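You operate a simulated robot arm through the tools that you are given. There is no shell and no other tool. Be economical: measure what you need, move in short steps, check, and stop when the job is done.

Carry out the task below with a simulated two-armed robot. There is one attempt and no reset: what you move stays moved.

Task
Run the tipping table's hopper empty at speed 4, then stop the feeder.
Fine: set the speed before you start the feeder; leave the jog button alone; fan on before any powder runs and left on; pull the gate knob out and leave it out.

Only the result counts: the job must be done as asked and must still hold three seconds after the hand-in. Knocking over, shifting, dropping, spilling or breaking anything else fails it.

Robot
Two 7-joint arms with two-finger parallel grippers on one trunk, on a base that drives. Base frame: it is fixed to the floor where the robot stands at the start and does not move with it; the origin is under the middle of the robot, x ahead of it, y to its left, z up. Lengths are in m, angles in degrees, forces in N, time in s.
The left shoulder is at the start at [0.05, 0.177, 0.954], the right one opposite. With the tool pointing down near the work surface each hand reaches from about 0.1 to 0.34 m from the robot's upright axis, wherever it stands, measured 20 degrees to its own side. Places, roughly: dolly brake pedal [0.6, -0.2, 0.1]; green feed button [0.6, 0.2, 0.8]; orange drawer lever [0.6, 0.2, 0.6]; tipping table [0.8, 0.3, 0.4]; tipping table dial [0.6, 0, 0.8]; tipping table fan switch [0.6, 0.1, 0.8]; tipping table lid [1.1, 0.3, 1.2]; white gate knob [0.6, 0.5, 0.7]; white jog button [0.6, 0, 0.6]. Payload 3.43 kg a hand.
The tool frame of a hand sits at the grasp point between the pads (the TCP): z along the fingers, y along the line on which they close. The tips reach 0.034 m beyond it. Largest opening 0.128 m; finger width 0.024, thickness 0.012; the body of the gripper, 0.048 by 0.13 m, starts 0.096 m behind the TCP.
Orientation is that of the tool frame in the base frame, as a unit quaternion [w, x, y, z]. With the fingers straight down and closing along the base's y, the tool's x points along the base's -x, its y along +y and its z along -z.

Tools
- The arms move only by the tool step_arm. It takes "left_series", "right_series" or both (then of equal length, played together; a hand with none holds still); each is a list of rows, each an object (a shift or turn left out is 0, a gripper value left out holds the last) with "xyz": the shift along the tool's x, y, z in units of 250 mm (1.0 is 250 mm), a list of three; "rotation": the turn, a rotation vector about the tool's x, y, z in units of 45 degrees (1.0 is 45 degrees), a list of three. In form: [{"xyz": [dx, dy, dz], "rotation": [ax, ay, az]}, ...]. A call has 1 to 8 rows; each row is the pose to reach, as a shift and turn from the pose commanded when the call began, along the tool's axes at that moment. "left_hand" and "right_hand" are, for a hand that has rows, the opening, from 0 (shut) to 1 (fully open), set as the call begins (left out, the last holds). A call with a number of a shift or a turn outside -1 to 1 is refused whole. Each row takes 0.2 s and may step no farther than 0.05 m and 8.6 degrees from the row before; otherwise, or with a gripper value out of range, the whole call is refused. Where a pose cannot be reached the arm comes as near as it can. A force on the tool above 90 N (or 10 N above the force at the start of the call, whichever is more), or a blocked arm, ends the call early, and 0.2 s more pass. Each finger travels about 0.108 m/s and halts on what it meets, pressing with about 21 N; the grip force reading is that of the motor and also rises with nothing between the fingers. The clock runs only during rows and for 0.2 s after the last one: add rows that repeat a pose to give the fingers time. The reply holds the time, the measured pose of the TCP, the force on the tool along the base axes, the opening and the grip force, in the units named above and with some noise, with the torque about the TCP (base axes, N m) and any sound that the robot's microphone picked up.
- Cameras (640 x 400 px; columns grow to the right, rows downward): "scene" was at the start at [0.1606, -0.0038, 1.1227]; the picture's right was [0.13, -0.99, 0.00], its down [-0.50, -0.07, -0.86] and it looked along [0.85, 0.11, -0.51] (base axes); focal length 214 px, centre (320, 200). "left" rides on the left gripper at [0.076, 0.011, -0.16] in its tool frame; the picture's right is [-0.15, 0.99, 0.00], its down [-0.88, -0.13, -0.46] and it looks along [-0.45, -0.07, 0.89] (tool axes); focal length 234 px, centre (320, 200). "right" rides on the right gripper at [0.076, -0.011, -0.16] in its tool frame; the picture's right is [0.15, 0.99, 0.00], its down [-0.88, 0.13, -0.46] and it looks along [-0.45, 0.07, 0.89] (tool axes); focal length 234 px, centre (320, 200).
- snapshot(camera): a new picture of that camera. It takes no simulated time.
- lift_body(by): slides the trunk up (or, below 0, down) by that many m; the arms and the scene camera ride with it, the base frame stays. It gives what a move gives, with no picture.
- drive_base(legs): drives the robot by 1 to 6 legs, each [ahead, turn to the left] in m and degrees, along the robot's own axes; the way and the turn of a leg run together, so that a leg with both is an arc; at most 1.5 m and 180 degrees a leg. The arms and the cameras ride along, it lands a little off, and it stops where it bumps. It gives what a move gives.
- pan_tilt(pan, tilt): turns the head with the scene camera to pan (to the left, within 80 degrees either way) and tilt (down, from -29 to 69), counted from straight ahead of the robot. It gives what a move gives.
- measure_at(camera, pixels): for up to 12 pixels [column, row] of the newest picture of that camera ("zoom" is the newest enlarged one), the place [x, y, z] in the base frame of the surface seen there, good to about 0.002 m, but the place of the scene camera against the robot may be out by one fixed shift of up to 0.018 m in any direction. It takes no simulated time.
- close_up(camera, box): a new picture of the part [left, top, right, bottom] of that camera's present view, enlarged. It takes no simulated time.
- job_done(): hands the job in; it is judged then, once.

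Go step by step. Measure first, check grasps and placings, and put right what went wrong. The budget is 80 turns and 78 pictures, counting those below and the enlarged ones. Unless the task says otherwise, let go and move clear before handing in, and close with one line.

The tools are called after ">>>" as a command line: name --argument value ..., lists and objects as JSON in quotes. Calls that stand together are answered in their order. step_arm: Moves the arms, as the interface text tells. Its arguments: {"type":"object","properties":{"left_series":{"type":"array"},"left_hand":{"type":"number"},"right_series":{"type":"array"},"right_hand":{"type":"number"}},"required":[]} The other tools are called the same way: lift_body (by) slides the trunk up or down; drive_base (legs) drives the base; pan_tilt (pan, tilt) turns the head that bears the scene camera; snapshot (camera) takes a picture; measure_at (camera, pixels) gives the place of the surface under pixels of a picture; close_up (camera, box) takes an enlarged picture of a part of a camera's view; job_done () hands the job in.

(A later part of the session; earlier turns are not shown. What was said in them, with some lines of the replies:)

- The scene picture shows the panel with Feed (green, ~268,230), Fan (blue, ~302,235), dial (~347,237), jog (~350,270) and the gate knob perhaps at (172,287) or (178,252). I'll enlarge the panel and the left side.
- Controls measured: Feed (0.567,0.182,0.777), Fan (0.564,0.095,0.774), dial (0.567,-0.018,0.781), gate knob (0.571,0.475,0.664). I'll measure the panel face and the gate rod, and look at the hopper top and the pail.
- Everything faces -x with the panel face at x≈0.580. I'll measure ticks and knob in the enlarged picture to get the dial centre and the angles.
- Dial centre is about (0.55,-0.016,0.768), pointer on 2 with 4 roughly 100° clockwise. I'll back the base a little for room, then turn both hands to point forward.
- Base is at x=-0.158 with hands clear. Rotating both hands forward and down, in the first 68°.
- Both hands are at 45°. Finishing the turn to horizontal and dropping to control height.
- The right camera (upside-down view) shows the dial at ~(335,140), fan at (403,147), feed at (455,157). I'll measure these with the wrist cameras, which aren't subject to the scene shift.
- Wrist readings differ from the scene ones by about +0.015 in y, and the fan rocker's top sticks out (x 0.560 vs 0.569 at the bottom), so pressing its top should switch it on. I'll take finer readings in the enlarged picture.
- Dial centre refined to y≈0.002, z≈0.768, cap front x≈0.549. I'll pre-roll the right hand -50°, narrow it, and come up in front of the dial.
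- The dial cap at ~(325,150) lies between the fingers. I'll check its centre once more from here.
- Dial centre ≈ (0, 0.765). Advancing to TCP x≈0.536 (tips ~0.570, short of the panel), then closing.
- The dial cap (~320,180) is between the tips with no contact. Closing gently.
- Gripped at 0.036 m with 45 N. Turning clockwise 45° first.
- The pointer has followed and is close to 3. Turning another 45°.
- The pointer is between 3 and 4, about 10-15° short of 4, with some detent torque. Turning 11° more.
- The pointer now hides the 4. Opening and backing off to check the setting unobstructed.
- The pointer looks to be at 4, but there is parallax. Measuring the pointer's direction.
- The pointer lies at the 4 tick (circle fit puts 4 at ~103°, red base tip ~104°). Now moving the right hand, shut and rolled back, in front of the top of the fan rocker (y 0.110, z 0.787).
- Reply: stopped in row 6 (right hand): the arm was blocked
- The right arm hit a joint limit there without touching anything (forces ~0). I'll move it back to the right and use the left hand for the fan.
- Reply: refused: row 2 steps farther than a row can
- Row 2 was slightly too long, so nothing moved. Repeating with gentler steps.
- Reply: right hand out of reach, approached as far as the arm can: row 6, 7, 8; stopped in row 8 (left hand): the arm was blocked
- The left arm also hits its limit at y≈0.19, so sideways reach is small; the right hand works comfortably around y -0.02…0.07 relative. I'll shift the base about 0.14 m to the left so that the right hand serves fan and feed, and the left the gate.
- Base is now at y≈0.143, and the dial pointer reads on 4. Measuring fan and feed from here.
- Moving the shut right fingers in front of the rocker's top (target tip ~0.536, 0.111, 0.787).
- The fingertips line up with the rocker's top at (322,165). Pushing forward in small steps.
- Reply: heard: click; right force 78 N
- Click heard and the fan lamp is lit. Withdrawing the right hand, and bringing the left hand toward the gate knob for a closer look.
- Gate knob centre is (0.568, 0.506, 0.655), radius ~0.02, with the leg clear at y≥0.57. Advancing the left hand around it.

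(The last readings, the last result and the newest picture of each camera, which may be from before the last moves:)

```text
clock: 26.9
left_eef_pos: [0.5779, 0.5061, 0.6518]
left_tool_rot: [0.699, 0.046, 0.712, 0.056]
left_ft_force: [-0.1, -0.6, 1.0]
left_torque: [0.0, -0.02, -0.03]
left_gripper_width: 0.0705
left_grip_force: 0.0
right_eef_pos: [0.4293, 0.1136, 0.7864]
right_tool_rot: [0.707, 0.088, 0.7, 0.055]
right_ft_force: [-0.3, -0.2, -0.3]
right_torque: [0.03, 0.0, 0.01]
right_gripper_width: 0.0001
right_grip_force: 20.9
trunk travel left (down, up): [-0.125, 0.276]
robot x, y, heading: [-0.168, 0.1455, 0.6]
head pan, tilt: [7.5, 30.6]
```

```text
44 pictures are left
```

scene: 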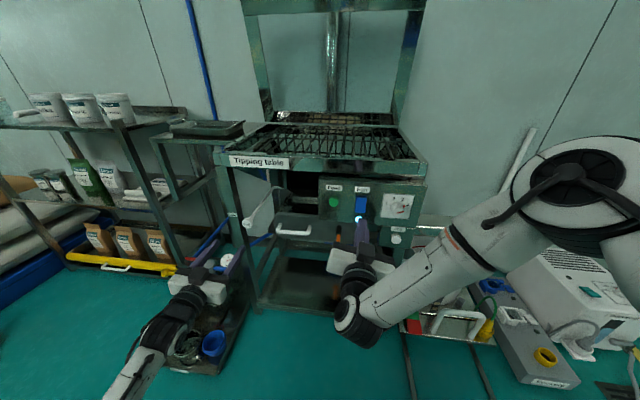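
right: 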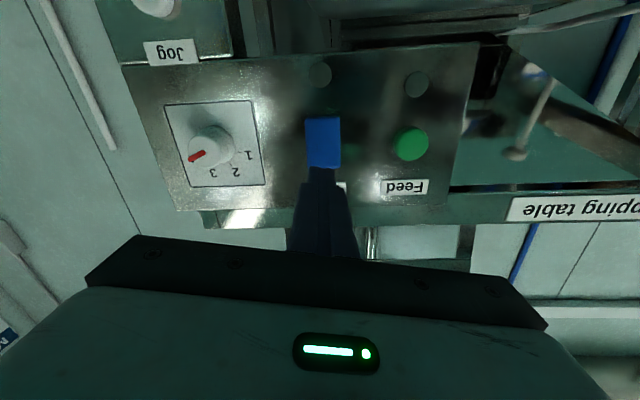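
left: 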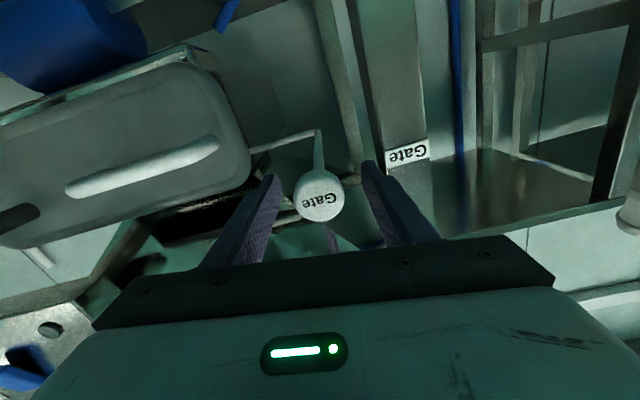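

The knob (320,197) is between the fingers. Closing on it.

>>> step_arm --left_hand 0.15 --left_series '[{"xyz": [0, 0, 0]}, {"xyz": [0, 0, 0]}, {"xyz": [0, 0, 0]}]'

```text
clock: 27.8
left_eef_pos: [0.5783, 0.5055, 0.6517]
left_tool_rot: [0.698, 0.046, 0.712, 0.056]
left_ft_force: [1.7, -2.9, -1.8]
left_torque: [0.04, -0.21, -0.03]
left_gripper_width: 0.0372
left_grip_force: 44.9
right_eef_pos: [0.4284, 0.113, 0.787]
right_tool_rot: [0.706, 0.089, 0.7, 0.056]
right_ft_force: [-0.3, -0.5, 0.3]
right_torque: [0.02, 0.04, -0.03]
right_gripper_width: 0.0
right_grip_force: 21.1
trunk travel left (down, up): [-0.125, 0.276]
robot x, y, heading: [-0.1673, 0.1433, 0.4]
head pan, tilt: [7.5, 30.6]
```

Knob gripped at 0.037 m. Pulling straight out, slowly.

>>> step_arm --left_series '[{"xyz": [0.001, 0.001, -0.06]}, {"xyz": [0.002, 0.002, -0.12]}, {"xyz": [0.004, 0.003, -0.18]}, {"xyz": [0.005, 0.004, -0.24]}]'

>>> snapshot --camera "left"

```text
clock: 28.8
left_eef_pos: [0.5166, 0.5051, 0.6518]
left_tool_rot: [0.698, 0.047, 0.713, 0.055]
left_ft_force: [-1.3, -8.8, -2.0]
left_torque: [-0.08, -0.15, -0.27]
left_gripper_width: 0.037
left_grip_force: 45.0
right_eef_pos: [0.428, 0.113, 0.7868]
right_tool_rot: [0.706, 0.089, 0.7, 0.055]
right_ft_force: [0.5, 0.5, -0.1]
right_torque: [0.0, 0.01, 0.03]
right_gripper_width: 0.0
right_grip_force: 21.4
trunk travel left (down, up): [-0.125, 0.276]
robot x, y, heading: [-0.17, 0.1441, 0.7]
head pan, tilt: [7.5, 30.6]
```

```text
43 pictures are left
```

left: 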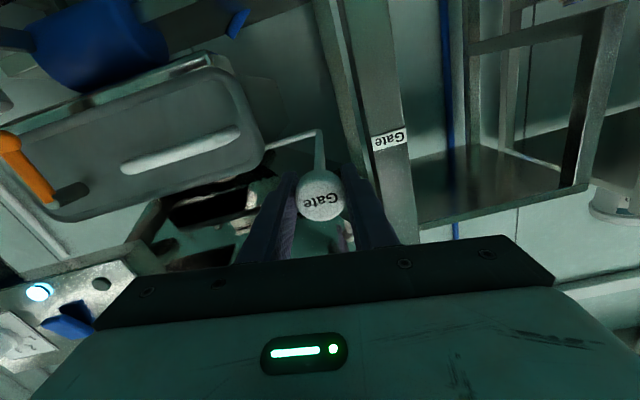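

The knob came out 60 mm with little force and no stop yet. Continuing until it resists.

>>> step_arm --left_series '[{"xyz": [0.001, 0.001, -0.05]}, {"xyz": [0.002, 0.001, -0.1]}, {"xyz": [0.003, 0.002, -0.15]}, {"xyz": [0.004, 0.003, -0.2]}]'

>>> snapshot --camera "left"

```text
clock: 29.8
left_eef_pos: [0.4634, 0.505, 0.6535]
left_tool_rot: [0.699, 0.046, 0.711, 0.056]
left_ft_force: [13.1, -13.2, 0.7]
left_torque: [0.0, -0.04, -0.34]
left_gripper_width: 0.0364
left_grip_force: 32.3
right_eef_pos: [0.4283, 0.1128, 0.7857]
right_tool_rot: [0.706, 0.088, 0.7, 0.056]
right_ft_force: [0.4, 0.2, -0.6]
right_torque: [-0.02, -0.02, 0.0]
right_gripper_width: 0.0
right_grip_force: 21.1
trunk travel left (down, up): [-0.125, 0.276]
robot x, y, heading: [-0.17, 0.1432, 0.6]
head pan, tilt: [7.5, 30.6]
```

```text
42 pictures are left
```

left: 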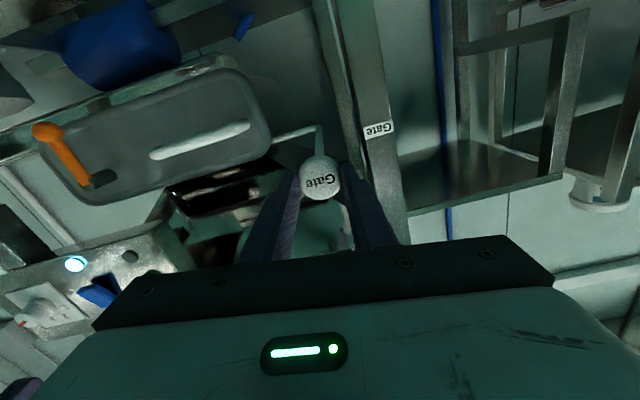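

The knob has slipped toward the tips and force rose, so it seems to have met its end stop. Measuring the knob's face.

>>> measure_at --camera "left" --pixels '[[320, 178], [315, 185]]'

>>> step_arm --left_hand 0.15 --left_series '[{"xyz": [0, 0, -0.02]}, {"xyz": [0, 0, -0.04]}]'

>>> snapshot --camera "left"

```text
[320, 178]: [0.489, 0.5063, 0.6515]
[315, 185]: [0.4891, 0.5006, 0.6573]
```

```text
clock: 30.4
left_eef_pos: [0.4575, 0.5038, 0.654]
left_tool_rot: [0.698, 0.046, 0.712, 0.055]
left_ft_force: [24.0, -12.9, -0.1]
left_torque: [0.05, -0.03, -0.4]
left_gripper_width: 0.0345
left_grip_force: 45.6
right_eef_pos: [0.4286, 0.1117, 0.785]
right_tool_rot: [0.706, 0.089, 0.701, 0.055]
right_ft_force: [-0.6, -0.2, 0.0]
right_torque: [0.0, 0.0, 0.03]
right_gripper_width: 0.0003
right_grip_force: 20.8
trunk travel left (down, up): [-0.125, 0.276]
robot x, y, heading: [-0.1729, 0.1457, 0.5]
head pan, tilt: [7.5, 30.6]
```

```text
41 pictures are left
```

left: 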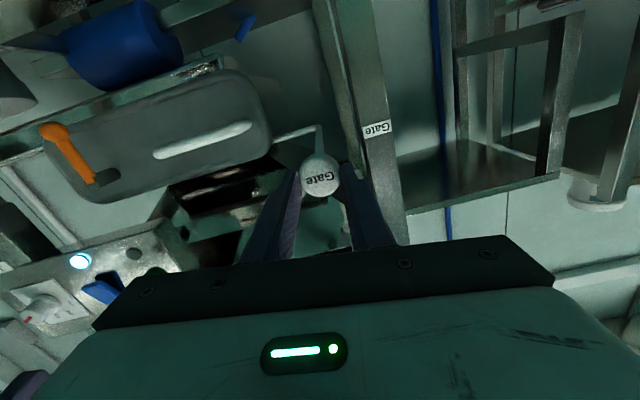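

The knob stays at x≈0.489 (80 mm out) while the fingers slip, so it's fully out. Letting go, backing off and checking.

>>> step_arm --left_hand 0.55 --left_series '[{"xyz": [0, 0, 0]}, {"xyz": [0, 0, 0]}, {"xyz": [0, 0, -0.1]}, {"xyz": [0, 0, -0.25]}, {"xyz": [0, 0, -0.4]}]'

>>> snapshot --camera "left"

>>> snapshot --camera "right"

```text
clock: 31.6
left_eef_pos: [0.3564, 0.5058, 0.6557]
left_tool_rot: [0.699, 0.046, 0.712, 0.056]
left_ft_force: [0.1, 0.5, 0.8]
left_torque: [0.0, 0.04, -0.05]
left_gripper_width: 0.0704
left_grip_force: 0.1
right_eef_pos: [0.4292, 0.1133, 0.7865]
right_tool_rot: [0.707, 0.087, 0.7, 0.055]
right_ft_force: [-0.2, 0.5, 0.7]
right_torque: [0.0, -0.01, -0.04]
right_gripper_width: 0.0
right_grip_force: 21.4
trunk travel left (down, up): [-0.125, 0.276]
robot x, y, heading: [-0.1702, 0.1395, 0.5]
head pan, tilt: [7.5, 30.6]
```

```text
40 pictures are left
```

left: 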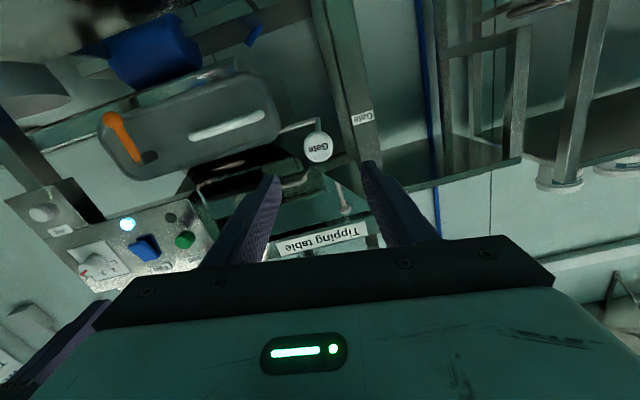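

```text
39 pictures are left
```

right: 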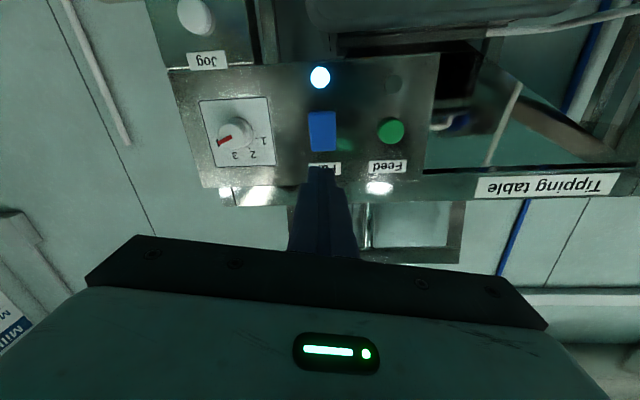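

The fan lamp is on, the dial reads 4, and the knob is clear of the hand. I'll verify the knob's position and look at hopper and pail before feeding.

>>> measure_at --camera "left" --pixels '[[318, 145]]'

>>> close_up --camera "scene" --box '[230, 90, 440, 220]'

>>> close_up --camera "scene" --box '[390, 210, 500, 300]'

```text
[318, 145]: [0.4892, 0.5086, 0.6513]
```

```text
3.05 times, centred on (335, 155) of scene
```

zoom: 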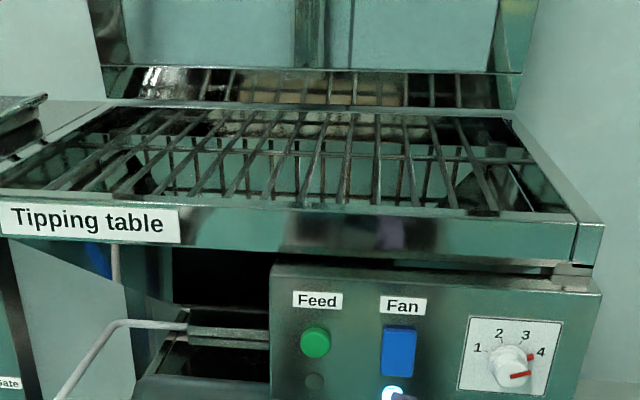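

```text
4.44 times, centred on (445, 255) of scene
```

zoom: 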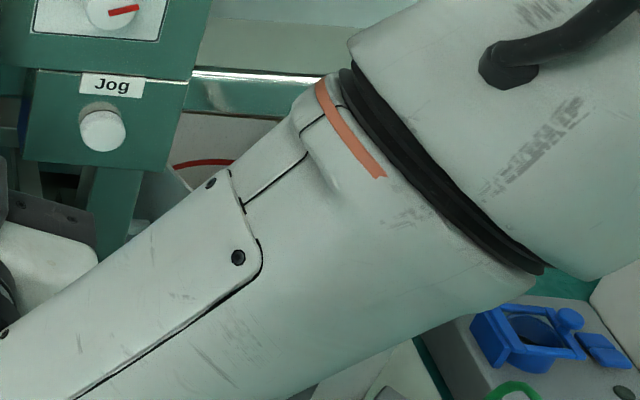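

Knob holds at x=0.489. To judge when the hopper is empty I need a view into it, so I'll raise the trunk once for a baseline look.

>>> lift_body --by 0.27

>>> snapshot --camera "scene"

```text
clock: 34.3
left_eef_pos: [0.357, 0.5044, 0.9255]
left_tool_rot: [0.698, 0.045, 0.712, 0.056]
left_ft_force: [-0.1, -0.3, 0.1]
left_torque: [0.0, 0.02, -0.01]
left_gripper_width: 0.0705
left_grip_force: 0.1
right_eef_pos: [0.4287, 0.113, 1.0556]
right_tool_rot: [0.707, 0.089, 0.7, 0.054]
right_ft_force: [1.4, -0.4, 0.4]
right_torque: [-0.03, -0.07, -0.01]
right_gripper_width: 0.0
right_grip_force: 21.5
trunk travel left (down, up): [-0.395, 0.006]
robot x, y, heading: [-0.1701, 0.1429, 0.3]
head pan, tilt: [7.5, 30.6]
```

```text
36 pictures are left
```

scene: 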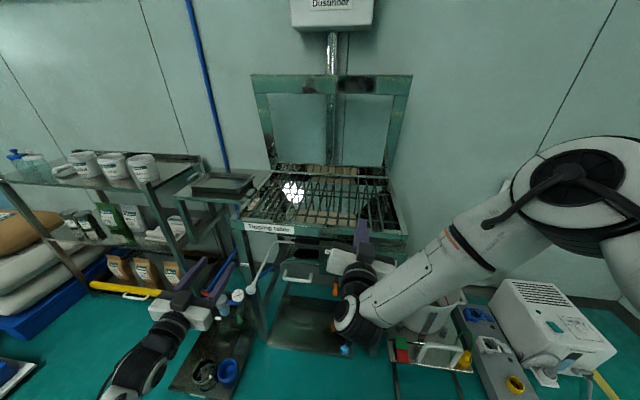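

>>> close_up --camera "scene" --box '[240, 150, 410, 255]'

>>> measure_at --camera "zoom" --pixels '[[300, 70], [380, 75], [440, 90], [340, 130], [420, 160], [300, 160], [220, 120], [480, 130]]'

```text
3.76 times, centred on (325, 202) of scene
```

zoom: 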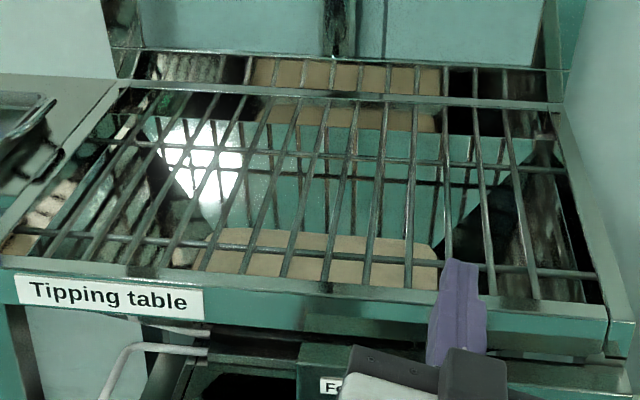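

```text
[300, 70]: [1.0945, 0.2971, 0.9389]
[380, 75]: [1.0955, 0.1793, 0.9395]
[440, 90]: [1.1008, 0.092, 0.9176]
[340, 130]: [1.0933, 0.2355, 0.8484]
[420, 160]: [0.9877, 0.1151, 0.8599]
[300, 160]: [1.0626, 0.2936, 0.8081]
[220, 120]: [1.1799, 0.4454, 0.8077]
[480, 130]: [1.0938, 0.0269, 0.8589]
```

The tan powder heap is visible at zoom (320,255). Measuring its surface level.

>>> measure_at --camera "zoom" --pixels '[[230, 265], [265, 262], [315, 265], [350, 268], [390, 270], [420, 272], [330, 240], [400, 246], [345, 215]]'

>>> lift_body --by -0.27

```text
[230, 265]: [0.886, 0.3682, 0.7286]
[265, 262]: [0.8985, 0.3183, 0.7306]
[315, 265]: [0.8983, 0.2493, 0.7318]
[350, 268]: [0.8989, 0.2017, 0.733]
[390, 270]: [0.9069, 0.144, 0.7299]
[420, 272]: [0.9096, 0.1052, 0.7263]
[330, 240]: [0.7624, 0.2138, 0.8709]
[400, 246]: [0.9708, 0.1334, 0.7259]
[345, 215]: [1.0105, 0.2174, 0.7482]
```

```text
clock: 37.0
left_eef_pos: [0.3562, 0.5059, 0.6557]
left_tool_rot: [0.698, 0.046, 0.712, 0.056]
left_ft_force: [0.0, -0.4, -0.4]
left_torque: [0.01, 0.02, 0.0]
left_gripper_width: 0.0703
left_grip_force: 0.0
right_eef_pos: [0.4286, 0.1123, 0.7864]
right_tool_rot: [0.707, 0.088, 0.7, 0.054]
right_ft_force: [-0.1, 0.3, 0.5]
right_torque: [0.02, 0.02, -0.03]
right_gripper_width: 0.0
right_grip_force: 20.7
trunk travel left (down, up): [-0.125, 0.276]
robot x, y, heading: [-0.1665, 0.1454, 0.9]
head pan, tilt: [7.5, 30.6]
```

Baseline powder surface is z≈0.73 inside the hopper. Moving the right hand in front of the Feed button.

>>> step_arm --right_series '[{"xyz": [0.04, 0.1, 0.04]}, {"xyz": [0.08, 0.2, 0.09]}, {"xyz": [0.12, 0.29, 0.16]}, {"xyz": [0.134, 0.325, 0.22]}, {"xyz": [0.134, 0.325, 0.263]}]'

>>> snapshot --camera "right"

```text
clock: 38.2
left_eef_pos: [0.3563, 0.5055, 0.6562]
left_tool_rot: [0.699, 0.045, 0.712, 0.056]
left_ft_force: [1.4, -0.5, 0.3]
left_torque: [-0.02, -0.01, 0.0]
left_gripper_width: 0.0703
left_grip_force: 0.1
right_eef_pos: [0.4983, 0.1949, 0.7684]
right_tool_rot: [0.707, 0.088, 0.7, 0.055]
right_ft_force: [-1.0, -0.6, 0.3]
right_torque: [0.0, 0.0, -0.01]
right_gripper_width: 0.0004
right_grip_force: 21.1
trunk travel left (down, up): [-0.125, 0.276]
robot x, y, heading: [-0.1694, 0.1395, 0.6]
head pan, tilt: [7.5, 30.6]
```

```text
34 pictures are left
```

right: 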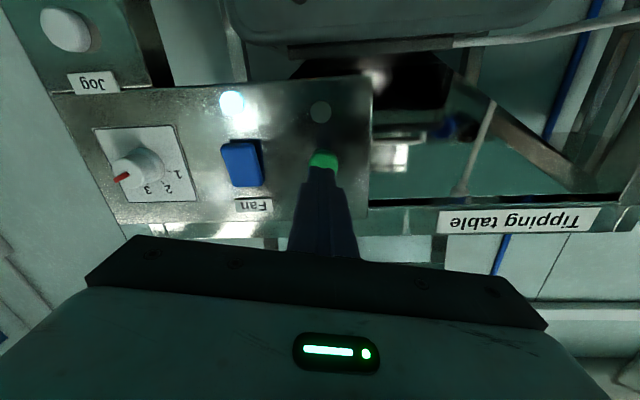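

Tips are centred on the green button (322,160). Pressing and releasing in one call.

>>> step_arm --right_series '[{"xyz": [0, 0, 0.1]}, {"xyz": [0, 0, 0.145]}, {"xyz": [0, 0, 0.165]}, {"xyz": [0, 0, 0.1]}, {"xyz": [0, 0, 0.0]}]'

>>> snapshot --camera "right"

```text
clock: 39.5
left_eef_pos: [0.3559, 0.5057, 0.6564]
left_tool_rot: [0.698, 0.047, 0.712, 0.056]
left_ft_force: [0.0, -0.5, -0.4]
left_torque: [0.03, 0.02, -0.01]
left_gripper_width: 0.0703
left_grip_force: 0.1
right_eef_pos: [0.4985, 0.1958, 0.7702]
right_tool_rot: [0.707, 0.089, 0.7, 0.054]
right_ft_force: [-1.3, -0.6, 0.4]
right_torque: [-0.02, -0.01, 0.04]
right_gripper_width: 0.0
right_grip_force: 21.1
trunk travel left (down, up): [-0.125, 0.276]
robot x, y, heading: [-0.168, 0.1463, 0.5]
head pan, tilt: [7.5, 30.6]
heard: click
```

```text
33 pictures are left
```

right: 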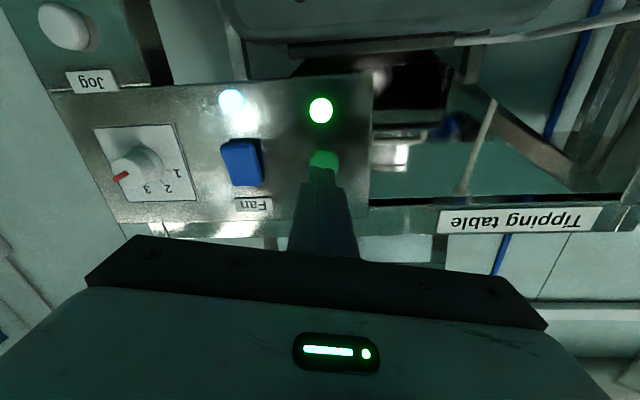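

Click, and the Feed lamp is green. Backing off and raising for a view of powder and pail.

>>> step_arm --right_series '[{"xyz": [0, 0, -0.18]}, {"xyz": [0, 0, -0.3]}]'

>>> lift_body --by 0.27

>>> close_up --camera "scene" --box '[240, 150, 410, 255]'

>>> snapshot --camera "scene"

```text
clock: 40.0
left_eef_pos: [0.3559, 0.5063, 0.6574]
left_tool_rot: [0.698, 0.045, 0.712, 0.057]
left_ft_force: [0.2, -0.7, -0.2]
left_torque: [-0.02, 0.01, 0.03]
left_gripper_width: 0.0706
left_grip_force: 0.0
right_eef_pos: [0.4256, 0.1996, 0.7691]
right_tool_rot: [0.707, 0.088, 0.699, 0.055]
right_ft_force: [-0.5, -0.4, -0.4]
right_torque: [0.02, 0.02, -0.01]
right_gripper_width: 0.0001
right_grip_force: 21.2
trunk travel left (down, up): [-0.125, 0.276]
robot x, y, heading: [-0.169, 0.1403, 0.5]
head pan, tilt: [7.5, 30.6]
```

```text
clock: 42.8
left_eef_pos: [0.3557, 0.5048, 0.9263]
left_tool_rot: [0.698, 0.047, 0.712, 0.055]
left_ft_force: [-0.1, 0.1, 0.0]
left_torque: [-0.02, 0.05, 0.01]
left_gripper_width: 0.0703
left_grip_force: 0.0
right_eef_pos: [0.4237, 0.2001, 1.0387]
right_tool_rot: [0.707, 0.088, 0.7, 0.056]
right_ft_force: [0.2, 0.4, -0.4]
right_torque: [0.02, 0.03, 0.04]
right_gripper_width: 0.0
right_grip_force: 20.8
trunk travel left (down, up): [-0.395, 0.006]
robot x, y, heading: [-0.1698, 0.1436, 0.8]
head pan, tilt: [7.5, 30.6]
```

```text
3.76 times, centred on (325, 202) of scene
```

zoom: 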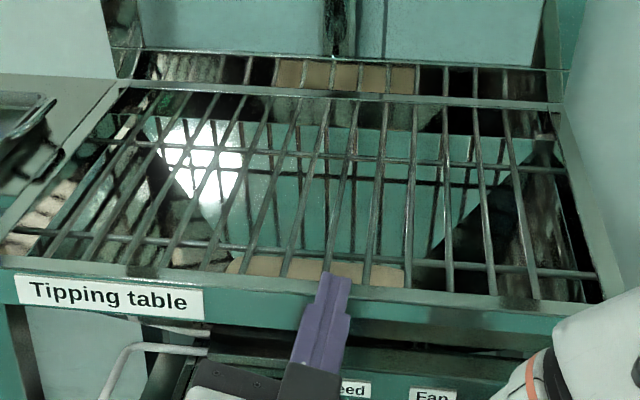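

```text
31 pictures are left
```

scene: 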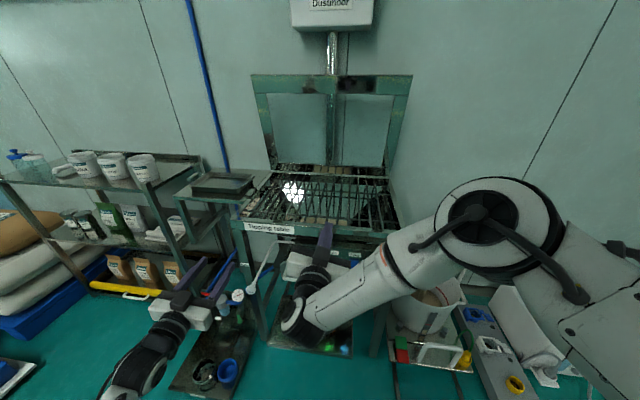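

Powder is dropping (heap and its mirror image in the lid have shrunk). Measuring the level and checking the pail.

>>> measure_at --camera "scene" --pixels '[[310, 220], [342, 222], [434, 298]]'

>>> close_up --camera "scene" --box '[370, 265, 490, 365]'

```text
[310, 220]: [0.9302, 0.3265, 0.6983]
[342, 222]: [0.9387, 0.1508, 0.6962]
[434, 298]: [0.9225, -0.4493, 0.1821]
```

```text
4.00 times, centred on (430, 315) of scene
```

zoom: 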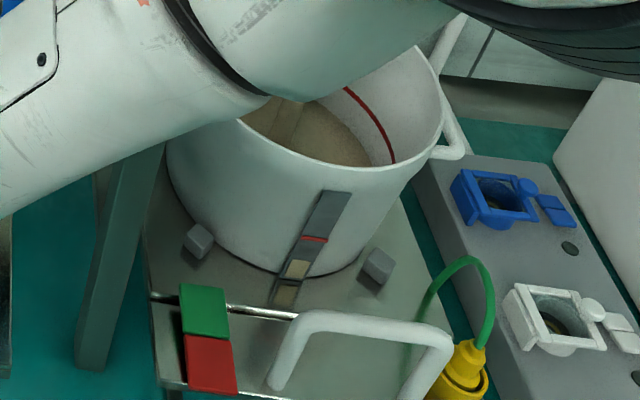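

The pail's sight gauge shows the level well below its red mark. While time passes I'll lower the right hand with the trunk still up, so I can watch the hopper and press at once.

>>> step_arm --right_series '[{"xyz": [0.12, -0.03, 0]}, {"xyz": [0.25, -0.05, 0]}, {"xyz": [0.38, -0.08, 0]}, {"xyz": [0.5, -0.1, 0]}, {"xyz": [0.63, -0.13, 0]}, {"xyz": [0.76, -0.15, 0]}, {"xyz": [0.88, -0.18, 0]}, {"xyz": [1.0, -0.2, 0]}]'

>>> snapshot --camera "scene"

```text
clock: 44.8
left_eef_pos: [0.3561, 0.5051, 0.9262]
left_tool_rot: [0.698, 0.046, 0.712, 0.057]
left_ft_force: [0.1, -0.5, 0.0]
left_torque: [-0.01, 0.03, -0.04]
left_gripper_width: 0.07
left_grip_force: 0.1
right_eef_pos: [0.4318, 0.1727, 0.8952]
right_tool_rot: [0.695, 0.122, 0.708, 0.014]
right_ft_force: [-0.3, 0.1, -0.1]
right_torque: [-0.01, 0.01, 0.0]
right_gripper_width: 0.0001
right_grip_force: 20.5
right hand out of reach, approached as far as the arm can: row 4, 5, 6, 7, 8
trunk travel left (down, up): [-0.395, 0.006]
robot x, y, heading: [-0.1669, 0.1431, 0.3]
head pan, tilt: [7.5, 30.6]
stopped in row 8 (right hand): the arm was blocked; the commanded pose is now the measured one
```

```text
29 pictures are left
```

scene: 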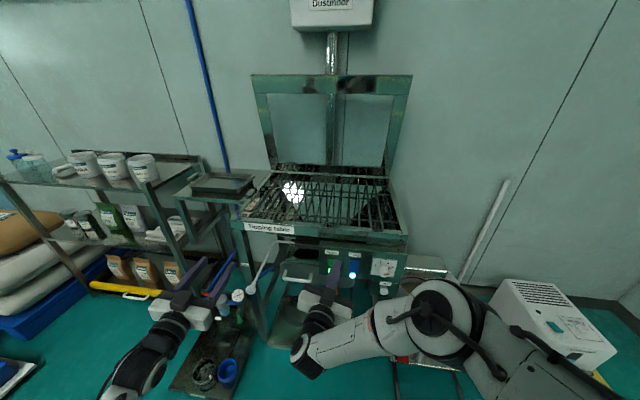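

The arm stopped at its reach limit (z 0.895). Checking the powder level now.

>>> close_up --camera "scene" --box '[240, 150, 410, 255]'

```text
3.76 times, centred on (325, 202) of scene
```

zoom: 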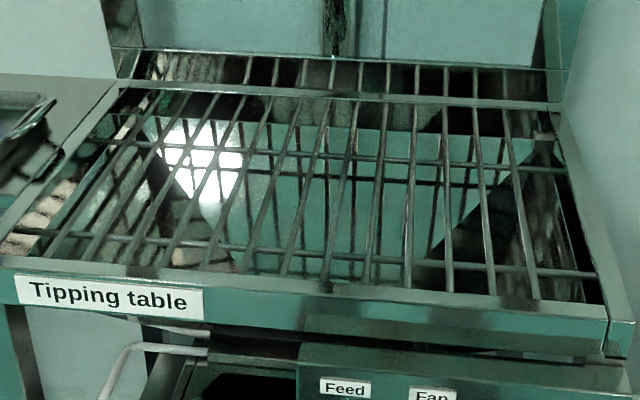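

>>> measure_at --camera "zoom" --pixels '[[265, 265], [310, 270], [345, 272], [390, 275], [310, 235], [235, 265], [340, 75]]'

>>> close_up --camera "scene" --box '[280, 195, 350, 235]'

```text
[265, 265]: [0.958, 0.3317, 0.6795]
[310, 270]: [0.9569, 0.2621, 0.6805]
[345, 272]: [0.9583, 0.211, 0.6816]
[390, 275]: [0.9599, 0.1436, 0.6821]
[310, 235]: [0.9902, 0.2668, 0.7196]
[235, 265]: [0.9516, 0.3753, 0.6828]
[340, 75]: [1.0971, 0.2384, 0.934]
```

```text
9.14 times, centred on (315, 215) of scene
```

zoom: 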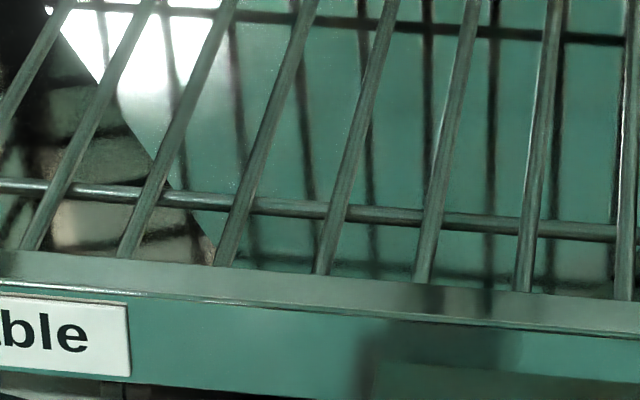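

The level is now below what I can see (<0.68). I'll use the pail's level rise as the indicator: lower the trunk, and look at the pail.

>>> lift_body --by -0.13

>>> step_arm --right_series '[{"xyz": [-0.08, 0, -0.05]}, {"xyz": [-0.16, 0, -0.1]}, {"xyz": [-0.24, 0, -0.15]}, {"xyz": [-0.32, 0, -0.2]}]'

>>> snapshot --camera "scene"

```text
clock: 46.4
left_eef_pos: [0.3567, 0.5041, 0.7958]
left_tool_rot: [0.698, 0.046, 0.712, 0.057]
left_ft_force: [-0.4, 0.6, 0.0]
left_torque: [0.0, -0.01, -0.01]
left_gripper_width: 0.0707
left_grip_force: 0.0
right_eef_pos: [0.4314, 0.1732, 0.7659]
right_tool_rot: [0.695, 0.124, 0.708, 0.015]
right_ft_force: [0.4, 0.5, -0.5]
right_torque: [0.04, 0.02, 0.03]
right_gripper_width: 0.0
right_grip_force: 21.7
trunk travel left (down, up): [-0.265, 0.136]
robot x, y, heading: [-0.169, 0.143, 0.5]
head pan, tilt: [7.5, 30.6]
```

```text
clock: 47.4
left_eef_pos: [0.3556, 0.5056, 0.7949]
left_tool_rot: [0.698, 0.046, 0.712, 0.056]
left_ft_force: [-0.3, -0.4, -0.5]
left_torque: [0.0, -0.02, -0.04]
left_gripper_width: 0.0704
left_grip_force: 0.1
right_eef_pos: [0.3808, 0.1678, 0.8448]
right_tool_rot: [0.695, 0.123, 0.709, 0.016]
right_ft_force: [-0.4, 0.9, 0.3]
right_torque: [0.02, 0.0, 0.01]
right_gripper_width: 0.0
right_grip_force: 21.5
trunk travel left (down, up): [-0.265, 0.136]
robot x, y, heading: [-0.1762, 0.142, 0.8]
head pan, tilt: [7.5, 30.6]
```

```text
26 pictures are left
```

scene: 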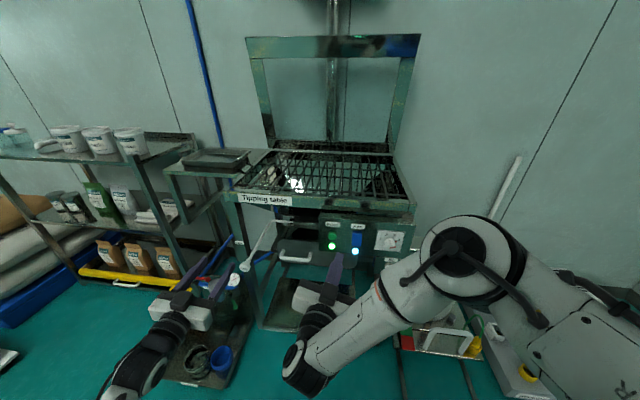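

The right arm hides the pail here. Raising it and the trunk to the posture where the pail was visible.

>>> step_arm --right_series '[{"xyz": [-0.12, 0.03, 0.05]}, {"xyz": [-0.24, 0.06, 0.1]}, {"xyz": [-0.32, 0.1, 0.15]}, {"xyz": [-0.32, 0.1, 0.15]}]'

>>> lift_body --by 0.13

>>> close_up --camera "scene" --box '[370, 265, 490, 365]'

```text
clock: 48.4
left_eef_pos: [0.3562, 0.5046, 0.7966]
left_tool_rot: [0.698, 0.046, 0.712, 0.056]
left_ft_force: [-0.1, 0.7, 0.7]
left_torque: [0.01, -0.03, 0.01]
left_gripper_width: 0.0704
left_grip_force: 0.1
right_eef_pos: [0.4212, 0.1711, 0.9271]
right_tool_rot: [0.694, 0.123, 0.709, 0.017]
right_ft_force: [0.6, -0.8, 0.1]
right_torque: [0.04, -0.01, -0.02]
right_gripper_width: 0.0
right_grip_force: 21.2
trunk travel left (down, up): [-0.265, 0.136]
robot x, y, heading: [-0.1665, 0.1439, 0.5]
head pan, tilt: [7.5, 30.6]
```

```text
clock: 50.0
left_eef_pos: [0.3556, 0.505, 0.9258]
left_tool_rot: [0.698, 0.045, 0.712, 0.057]
left_ft_force: [-0.6, -0.2, -0.3]
left_torque: [0.0, 0.02, -0.01]
left_gripper_width: 0.0708
left_grip_force: 0.1
right_eef_pos: [0.4209, 0.1704, 1.057]
right_tool_rot: [0.695, 0.121, 0.709, 0.017]
right_ft_force: [0.0, -0.5, -0.4]
right_torque: [0.04, 0.02, 0.02]
right_gripper_width: 0.0004
right_grip_force: 21.0
trunk travel left (down, up): [-0.395, 0.006]
robot x, y, heading: [-0.1691, 0.1432, 0.5]
head pan, tilt: [7.5, 30.6]
```

```text
4.00 times, centred on (430, 315) of scene
```

zoom: 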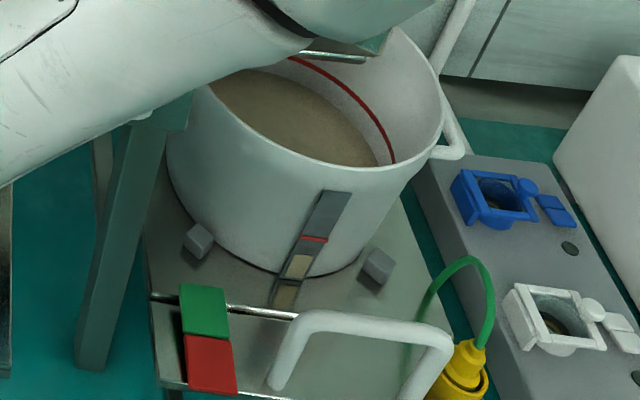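

The pail's powder now looks flat with no falling stream, still under the red line. Measuring its level, waiting, then measuring again.

>>> measure_at --camera "zoom" --pixels '[[280, 110], [320, 130], [345, 145], [290, 90], [390, 150]]'

>>> step_arm --right_series '[{"xyz": [0, 0, 0]}, {"xyz": [0, 0, 0]}, {"xyz": [0, 0, 0]}, {"xyz": [0, 0, 0]}, {"xyz": [0, 0, 0]}, {"xyz": [0, 0, 0]}, {"xyz": [0, 0, 0]}, {"xyz": [0, 0, 0]}]'

>>> close_up --camera "scene" --box '[370, 265, 490, 365]'

>>> measure_at --camera "zoom" --pixels '[[280, 110], [320, 130], [345, 145], [290, 90], [390, 150]]'

```text
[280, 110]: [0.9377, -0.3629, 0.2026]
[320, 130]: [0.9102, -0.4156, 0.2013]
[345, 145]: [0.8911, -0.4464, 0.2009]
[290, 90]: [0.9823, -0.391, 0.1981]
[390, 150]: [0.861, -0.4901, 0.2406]
```

```text
clock: 51.8
left_eef_pos: [0.3561, 0.5042, 0.9272]
left_tool_rot: [0.699, 0.045, 0.712, 0.056]
left_ft_force: [0.0, -0.2, 0.0]
left_torque: [-0.01, 0.0, 0.02]
left_gripper_width: 0.0703
left_grip_force: 0.0
right_eef_pos: [0.4213, 0.1708, 1.0568]
right_tool_rot: [0.694, 0.123, 0.709, 0.017]
right_ft_force: [0.2, -0.2, 0.0]
right_torque: [-0.03, -0.02, 0.01]
right_gripper_width: 0.0
right_grip_force: 21.3
trunk travel left (down, up): [-0.395, 0.006]
robot x, y, heading: [-0.1666, 0.1428, 0.8]
head pan, tilt: [7.5, 30.6]
```

```text
4.00 times, centred on (430, 315) of scene
```

zoom: 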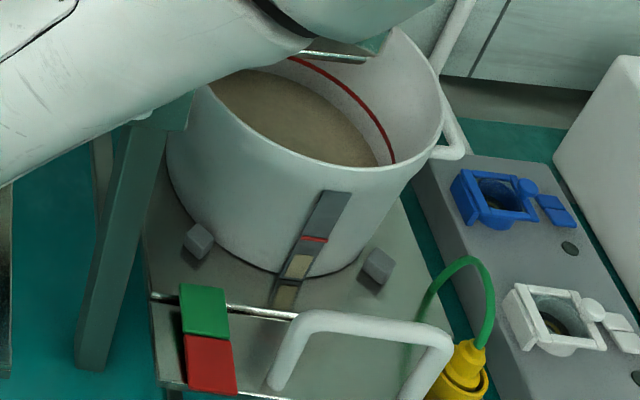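

```text
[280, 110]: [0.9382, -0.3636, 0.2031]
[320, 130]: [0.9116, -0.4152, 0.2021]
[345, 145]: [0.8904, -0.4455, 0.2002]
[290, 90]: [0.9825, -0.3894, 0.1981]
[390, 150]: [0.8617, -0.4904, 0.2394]
```

The pail level has not changed in 1.8 s (0.202), so flow has ceased. To confirm the hopper is really empty I'll raise the left hand and roll forward a bit to look down into it.

>>> step_arm --left_series '[{"xyz": [-0.15, 0, 0]}, {"xyz": [-0.3, 0, 0]}, {"xyz": [-0.45, 0, 0]}, {"xyz": [-0.6, 0, 0]}]'

>>> drive_base --legs '[[0.16, 0]]'

>>> snapshot --camera "scene"

```text
clock: 52.8
left_eef_pos: [0.3595, 0.485, 1.072]
left_tool_rot: [0.698, 0.046, 0.712, 0.056]
left_ft_force: [-0.2, 0.2, -0.2]
left_torque: [0.04, 0.01, 0.03]
left_gripper_width: 0.0705
left_grip_force: 0.0
right_eef_pos: [0.4216, 0.171, 1.0573]
right_tool_rot: [0.695, 0.123, 0.709, 0.016]
right_ft_force: [0.4, 0.6, 0.4]
right_torque: [-0.02, 0.01, 0.01]
right_gripper_width: 0.0
right_grip_force: 20.8
trunk travel left (down, up): [-0.395, 0.006]
robot x, y, heading: [-0.1683, 0.1426, 0.3]
head pan, tilt: [7.5, 30.6]
```

```text
clock: 54.2
left_eef_pos: [0.5177, 0.4878, 1.0725]
left_tool_rot: [0.698, 0.045, 0.712, 0.057]
left_ft_force: [0.6, 1.0, -0.1]
left_torque: [-0.02, 0.01, 0.0]
left_gripper_width: 0.0703
left_grip_force: 0.0
right_eef_pos: [0.5808, 0.1755, 1.0573]
right_tool_rot: [0.694, 0.121, 0.709, 0.017]
right_ft_force: [-0.5, -0.2, 0.0]
right_torque: [0.04, -0.01, -0.03]
right_gripper_width: 0.0
right_grip_force: 21.0
trunk travel left (down, up): [-0.395, 0.006]
robot x, y, heading: [-0.0075, 0.1491, 0.7]
head pan, tilt: [7.5, 30.6]
```

```text
23 pictures are left
```

scene: 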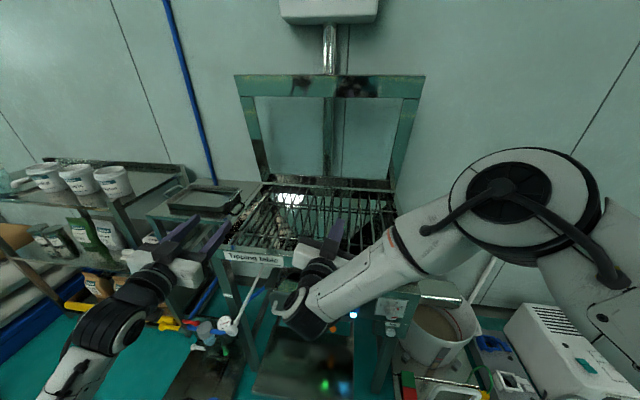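

>>> close_up --camera "scene" --box '[230, 175, 400, 275]'

>>> measure_at --camera "zoom" --pixels '[[280, 230], [300, 250], [250, 250], [320, 200], [430, 250], [410, 265], [290, 215]]'

```text
3.76 times, centred on (315, 225) of scene
```

zoom: 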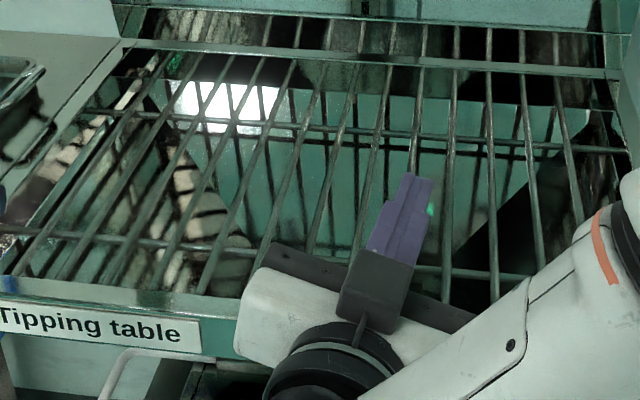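

```text
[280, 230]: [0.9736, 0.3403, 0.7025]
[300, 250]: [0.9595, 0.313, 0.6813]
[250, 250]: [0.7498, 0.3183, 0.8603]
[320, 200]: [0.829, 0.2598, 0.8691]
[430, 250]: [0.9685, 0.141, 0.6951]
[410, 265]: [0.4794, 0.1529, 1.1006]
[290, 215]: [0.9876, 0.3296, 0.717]
```

The right hand hides the hopper's bottom. Pulling it back and slightly right.

>>> step_arm --right_series '[{"xyz": [0, -0.05, -0.15]}, {"xyz": [0, -0.1, -0.3]}, {"xyz": [0, -0.2, -0.45]}, {"xyz": [0, -0.3, -0.55]}]'

>>> close_up --camera "scene" --box '[230, 175, 400, 275]'

```text
clock: 55.2
left_eef_pos: [0.5174, 0.4883, 1.0722]
left_tool_rot: [0.698, 0.044, 0.712, 0.058]
left_ft_force: [-1.2, -1.1, -0.3]
left_torque: [0.04, 0.04, 0.02]
left_gripper_width: 0.0704
left_grip_force: 0.1
right_eef_pos: [0.4432, 0.0986, 1.0451]
right_tool_rot: [0.688, 0.152, 0.71, 0.001]
right_ft_force: [0.1, 0.4, 0.4]
right_torque: [0.0, -0.02, 0.03]
right_gripper_width: 0.0
right_grip_force: 20.9
trunk travel left (down, up): [-0.395, 0.006]
robot x, y, heading: [-0.0113, 0.1428, 0.8]
head pan, tilt: [7.5, 30.6]
```

```text
3.76 times, centred on (315, 225) of scene
```

zoom: 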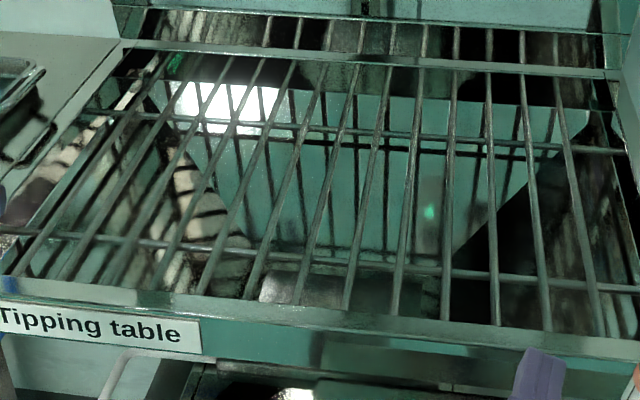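

I now see the metal bottom at zoom (310,285) with no tan powder. Checking depth and a closer view.

>>> measure_at --camera "zoom" --pixels '[[285, 285], [325, 290], [380, 295], [420, 300], [325, 262], [205, 265], [380, 260]]'

>>> close_up --camera "scene" --box '[285, 230, 355, 270]'

```text
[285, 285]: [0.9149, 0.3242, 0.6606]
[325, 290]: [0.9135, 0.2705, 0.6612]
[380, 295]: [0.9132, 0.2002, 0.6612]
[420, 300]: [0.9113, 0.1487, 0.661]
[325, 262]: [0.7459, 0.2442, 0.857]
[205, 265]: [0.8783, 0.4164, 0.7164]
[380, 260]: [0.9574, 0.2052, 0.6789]
```

```text
9.14 times, centred on (320, 250) of scene
```

zoom: 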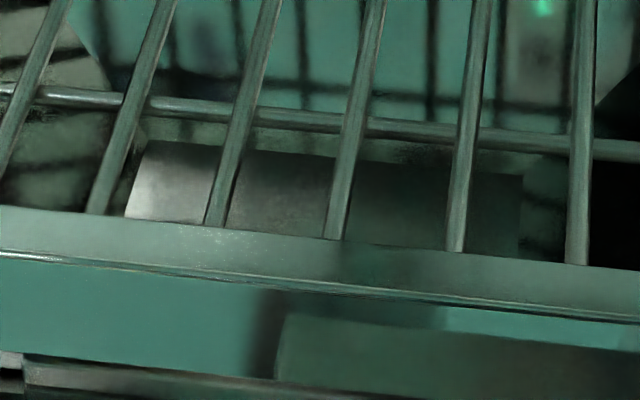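

The hopper floor (flat bare metal, z 0.661) shows no powder: empty. Driving back, lowering, and lining up with the Feed button.

>>> drive_base --legs '[[-0.16, 0]]'

>>> lift_body --by -0.27

>>> snapshot --camera "right"

```text
clock: 56.6
left_eef_pos: [0.3572, 0.4862, 1.073]
left_tool_rot: [0.699, 0.045, 0.712, 0.056]
left_ft_force: [-1.1, -0.4, 0.5]
left_torque: [0.01, 0.0, -0.02]
left_gripper_width: 0.0703
left_grip_force: 0.0
right_eef_pos: [0.2852, 0.0985, 1.0479]
right_tool_rot: [0.691, 0.151, 0.707, 0.003]
right_ft_force: [0.4, 0.1, 0.4]
right_torque: [-0.02, 0.0, 0.01]
right_gripper_width: 0.0
right_grip_force: 20.8
trunk travel left (down, up): [-0.395, 0.006]
robot x, y, heading: [-0.1695, 0.1422, 0.8]
head pan, tilt: [7.5, 30.6]
```

```text
clock: 59.4
left_eef_pos: [0.3571, 0.4862, 0.8033]
left_tool_rot: [0.698, 0.044, 0.712, 0.056]
left_ft_force: [-1.0, -0.8, -0.4]
left_torque: [0.0, 0.01, -0.02]
left_gripper_width: 0.0704
left_grip_force: 0.1
right_eef_pos: [0.2867, 0.0969, 0.7795]
right_tool_rot: [0.69, 0.155, 0.707, 0.004]
right_ft_force: [-0.5, 0.1, -0.1]
right_torque: [0.06, 0.01, 0.02]
right_gripper_width: 0.0002
right_grip_force: 21.1
trunk travel left (down, up): [-0.125, 0.276]
robot x, y, heading: [-0.1691, 0.1432, 0.8]
head pan, tilt: [7.5, 30.6]
```

```text
19 pictures are left
```

right: 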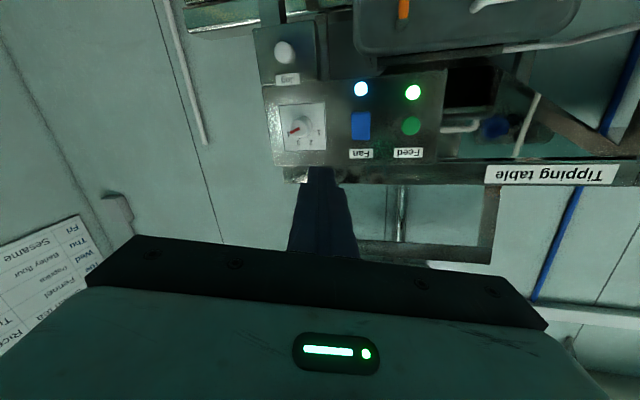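

Feed and fan lamps are both lit. Moving the right hand in front of the Feed button, correcting its 12° yaw.

>>> step_arm --right_series '[{"xyz": [0.02, 0.08, 0.1], "rotation": [-0.05, 0.01, 0]}, {"xyz": [0.04, 0.16, 0.2], "rotation": [-0.1, 0.02, 0]}, {"xyz": [0.06, 0.25, 0.31], "rotation": [-0.15, 0.03, 0]}, {"xyz": [0.08, 0.34, 0.42], "rotation": [-0.2, 0.04, -0.01]}, {"xyz": [0.1, 0.42, 0.53], "rotation": [-0.25, 0.05, -0.01]}, {"xyz": [0.12, 0.5, 0.64], "rotation": [-0.264, 0.059, -0.013]}, {"xyz": [0.125, 0.545, 0.75], "rotation": [-0.264, 0.059, -0.013]}]'

>>> snapshot --camera "right"

```text
clock: 61.0
left_eef_pos: [0.3565, 0.4866, 0.8025]
left_tool_rot: [0.698, 0.043, 0.712, 0.058]
left_ft_force: [-0.2, 0.0, -0.4]
left_torque: [0.0, -0.02, 0.02]
left_gripper_width: 0.0703
left_grip_force: 0.1
right_eef_pos: [0.4989, 0.1963, 0.7684]
right_tool_rot: [0.686, 0.076, 0.72, 0.076]
right_ft_force: [-1.0, -0.1, -0.3]
right_torque: [0.02, 0.01, 0.02]
right_gripper_width: 0.0
right_grip_force: 20.8
trunk travel left (down, up): [-0.125, 0.276]
robot x, y, heading: [-0.1683, 0.1424, 0.7]
head pan, tilt: [7.5, 30.6]
```

```text
18 pictures are left
```

right: 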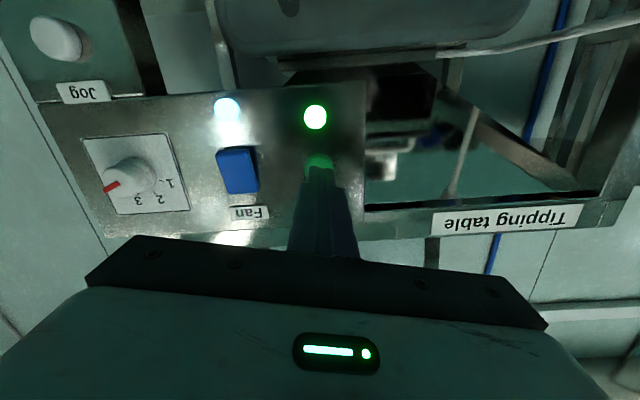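

Tips face the button at (320,165). Press and release.

>>> step_arm --right_series '[{"xyz": [-0.012, 0, 0.1]}, {"xyz": [-0.012, 0, 0.145]}, {"xyz": [-0.012, 0, 0.165]}, {"xyz": [-0.012, 0, 0.1]}, {"xyz": [0, 0, 0.0]}, {"xyz": [0, 0, -0.15]}, {"xyz": [0, 0, -0.3]}]'

>>> snapshot --camera "right"

```text
clock: 62.5
left_eef_pos: [0.3575, 0.4868, 0.8018]
left_tool_rot: [0.698, 0.046, 0.712, 0.057]
left_ft_force: [0.5, 0.1, 0.6]
left_torque: [0.0, -0.02, 0.0]
left_gripper_width: 0.0702
left_grip_force: 0.1
right_eef_pos: [0.4227, 0.196, 0.772]
right_tool_rot: [0.686, 0.077, 0.72, 0.077]
right_ft_force: [-0.2, -0.5, 0.3]
right_torque: [0.01, 0.05, -0.01]
right_gripper_width: 0.0
right_grip_force: 21.2
trunk travel left (down, up): [-0.125, 0.276]
robot x, y, heading: [-0.1678, 0.1408, 0.7]
head pan, tilt: [7.5, 30.6]
heard: click
```

```text
17 pictures are left
```

right: 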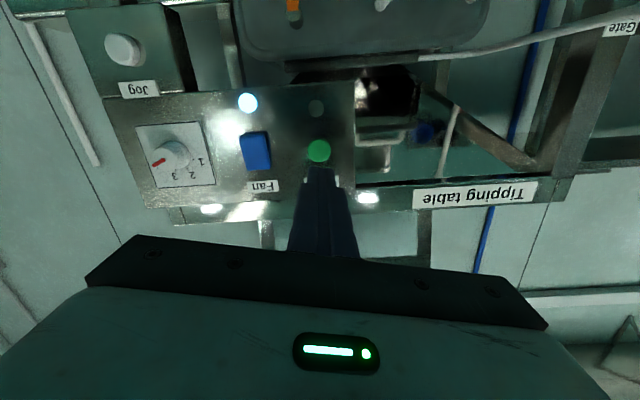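

Click; the Feed lamp is off, the fan lamp is on, and the dial is still at 4. One last look at the gate knob.

>>> snapshot --camera "left"

>>> snapshot --camera "scene"

```text
16 pictures are left
```

left: 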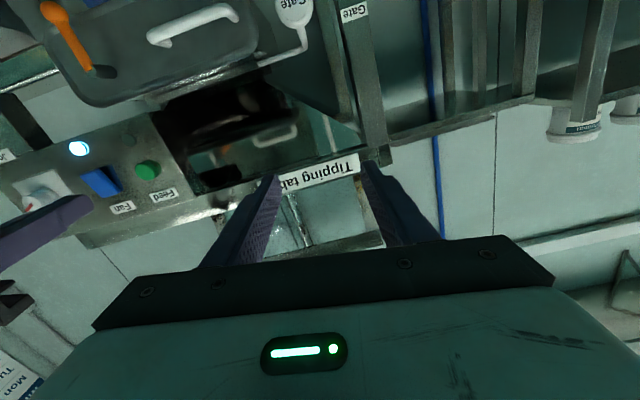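

```text
15 pictures are left
```

scene: 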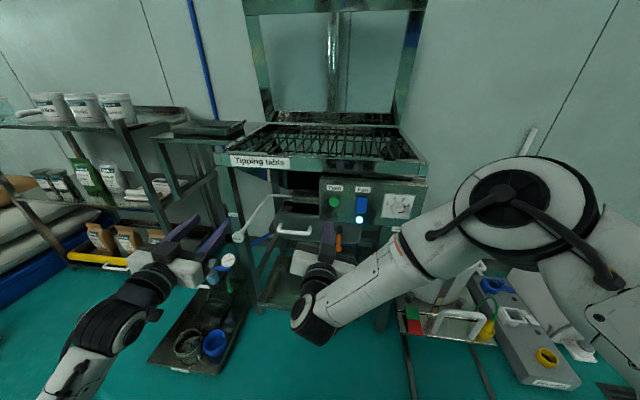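

>>> measure_at --camera "left" --pixels '[[293, 12]]'

```text
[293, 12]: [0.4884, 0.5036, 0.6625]
```

The gate knob is still out at x=0.488, the fan is on, the feeder is off, the hopper is empty, and both hands are clear. Handing in.

>>> job_done

```text
The job is handed in.
```

The hopper ran empty at speed 4 and the feeder is stopped. The fan is on, the gate knob is out, the jog button was not touched, and I handed the job in.
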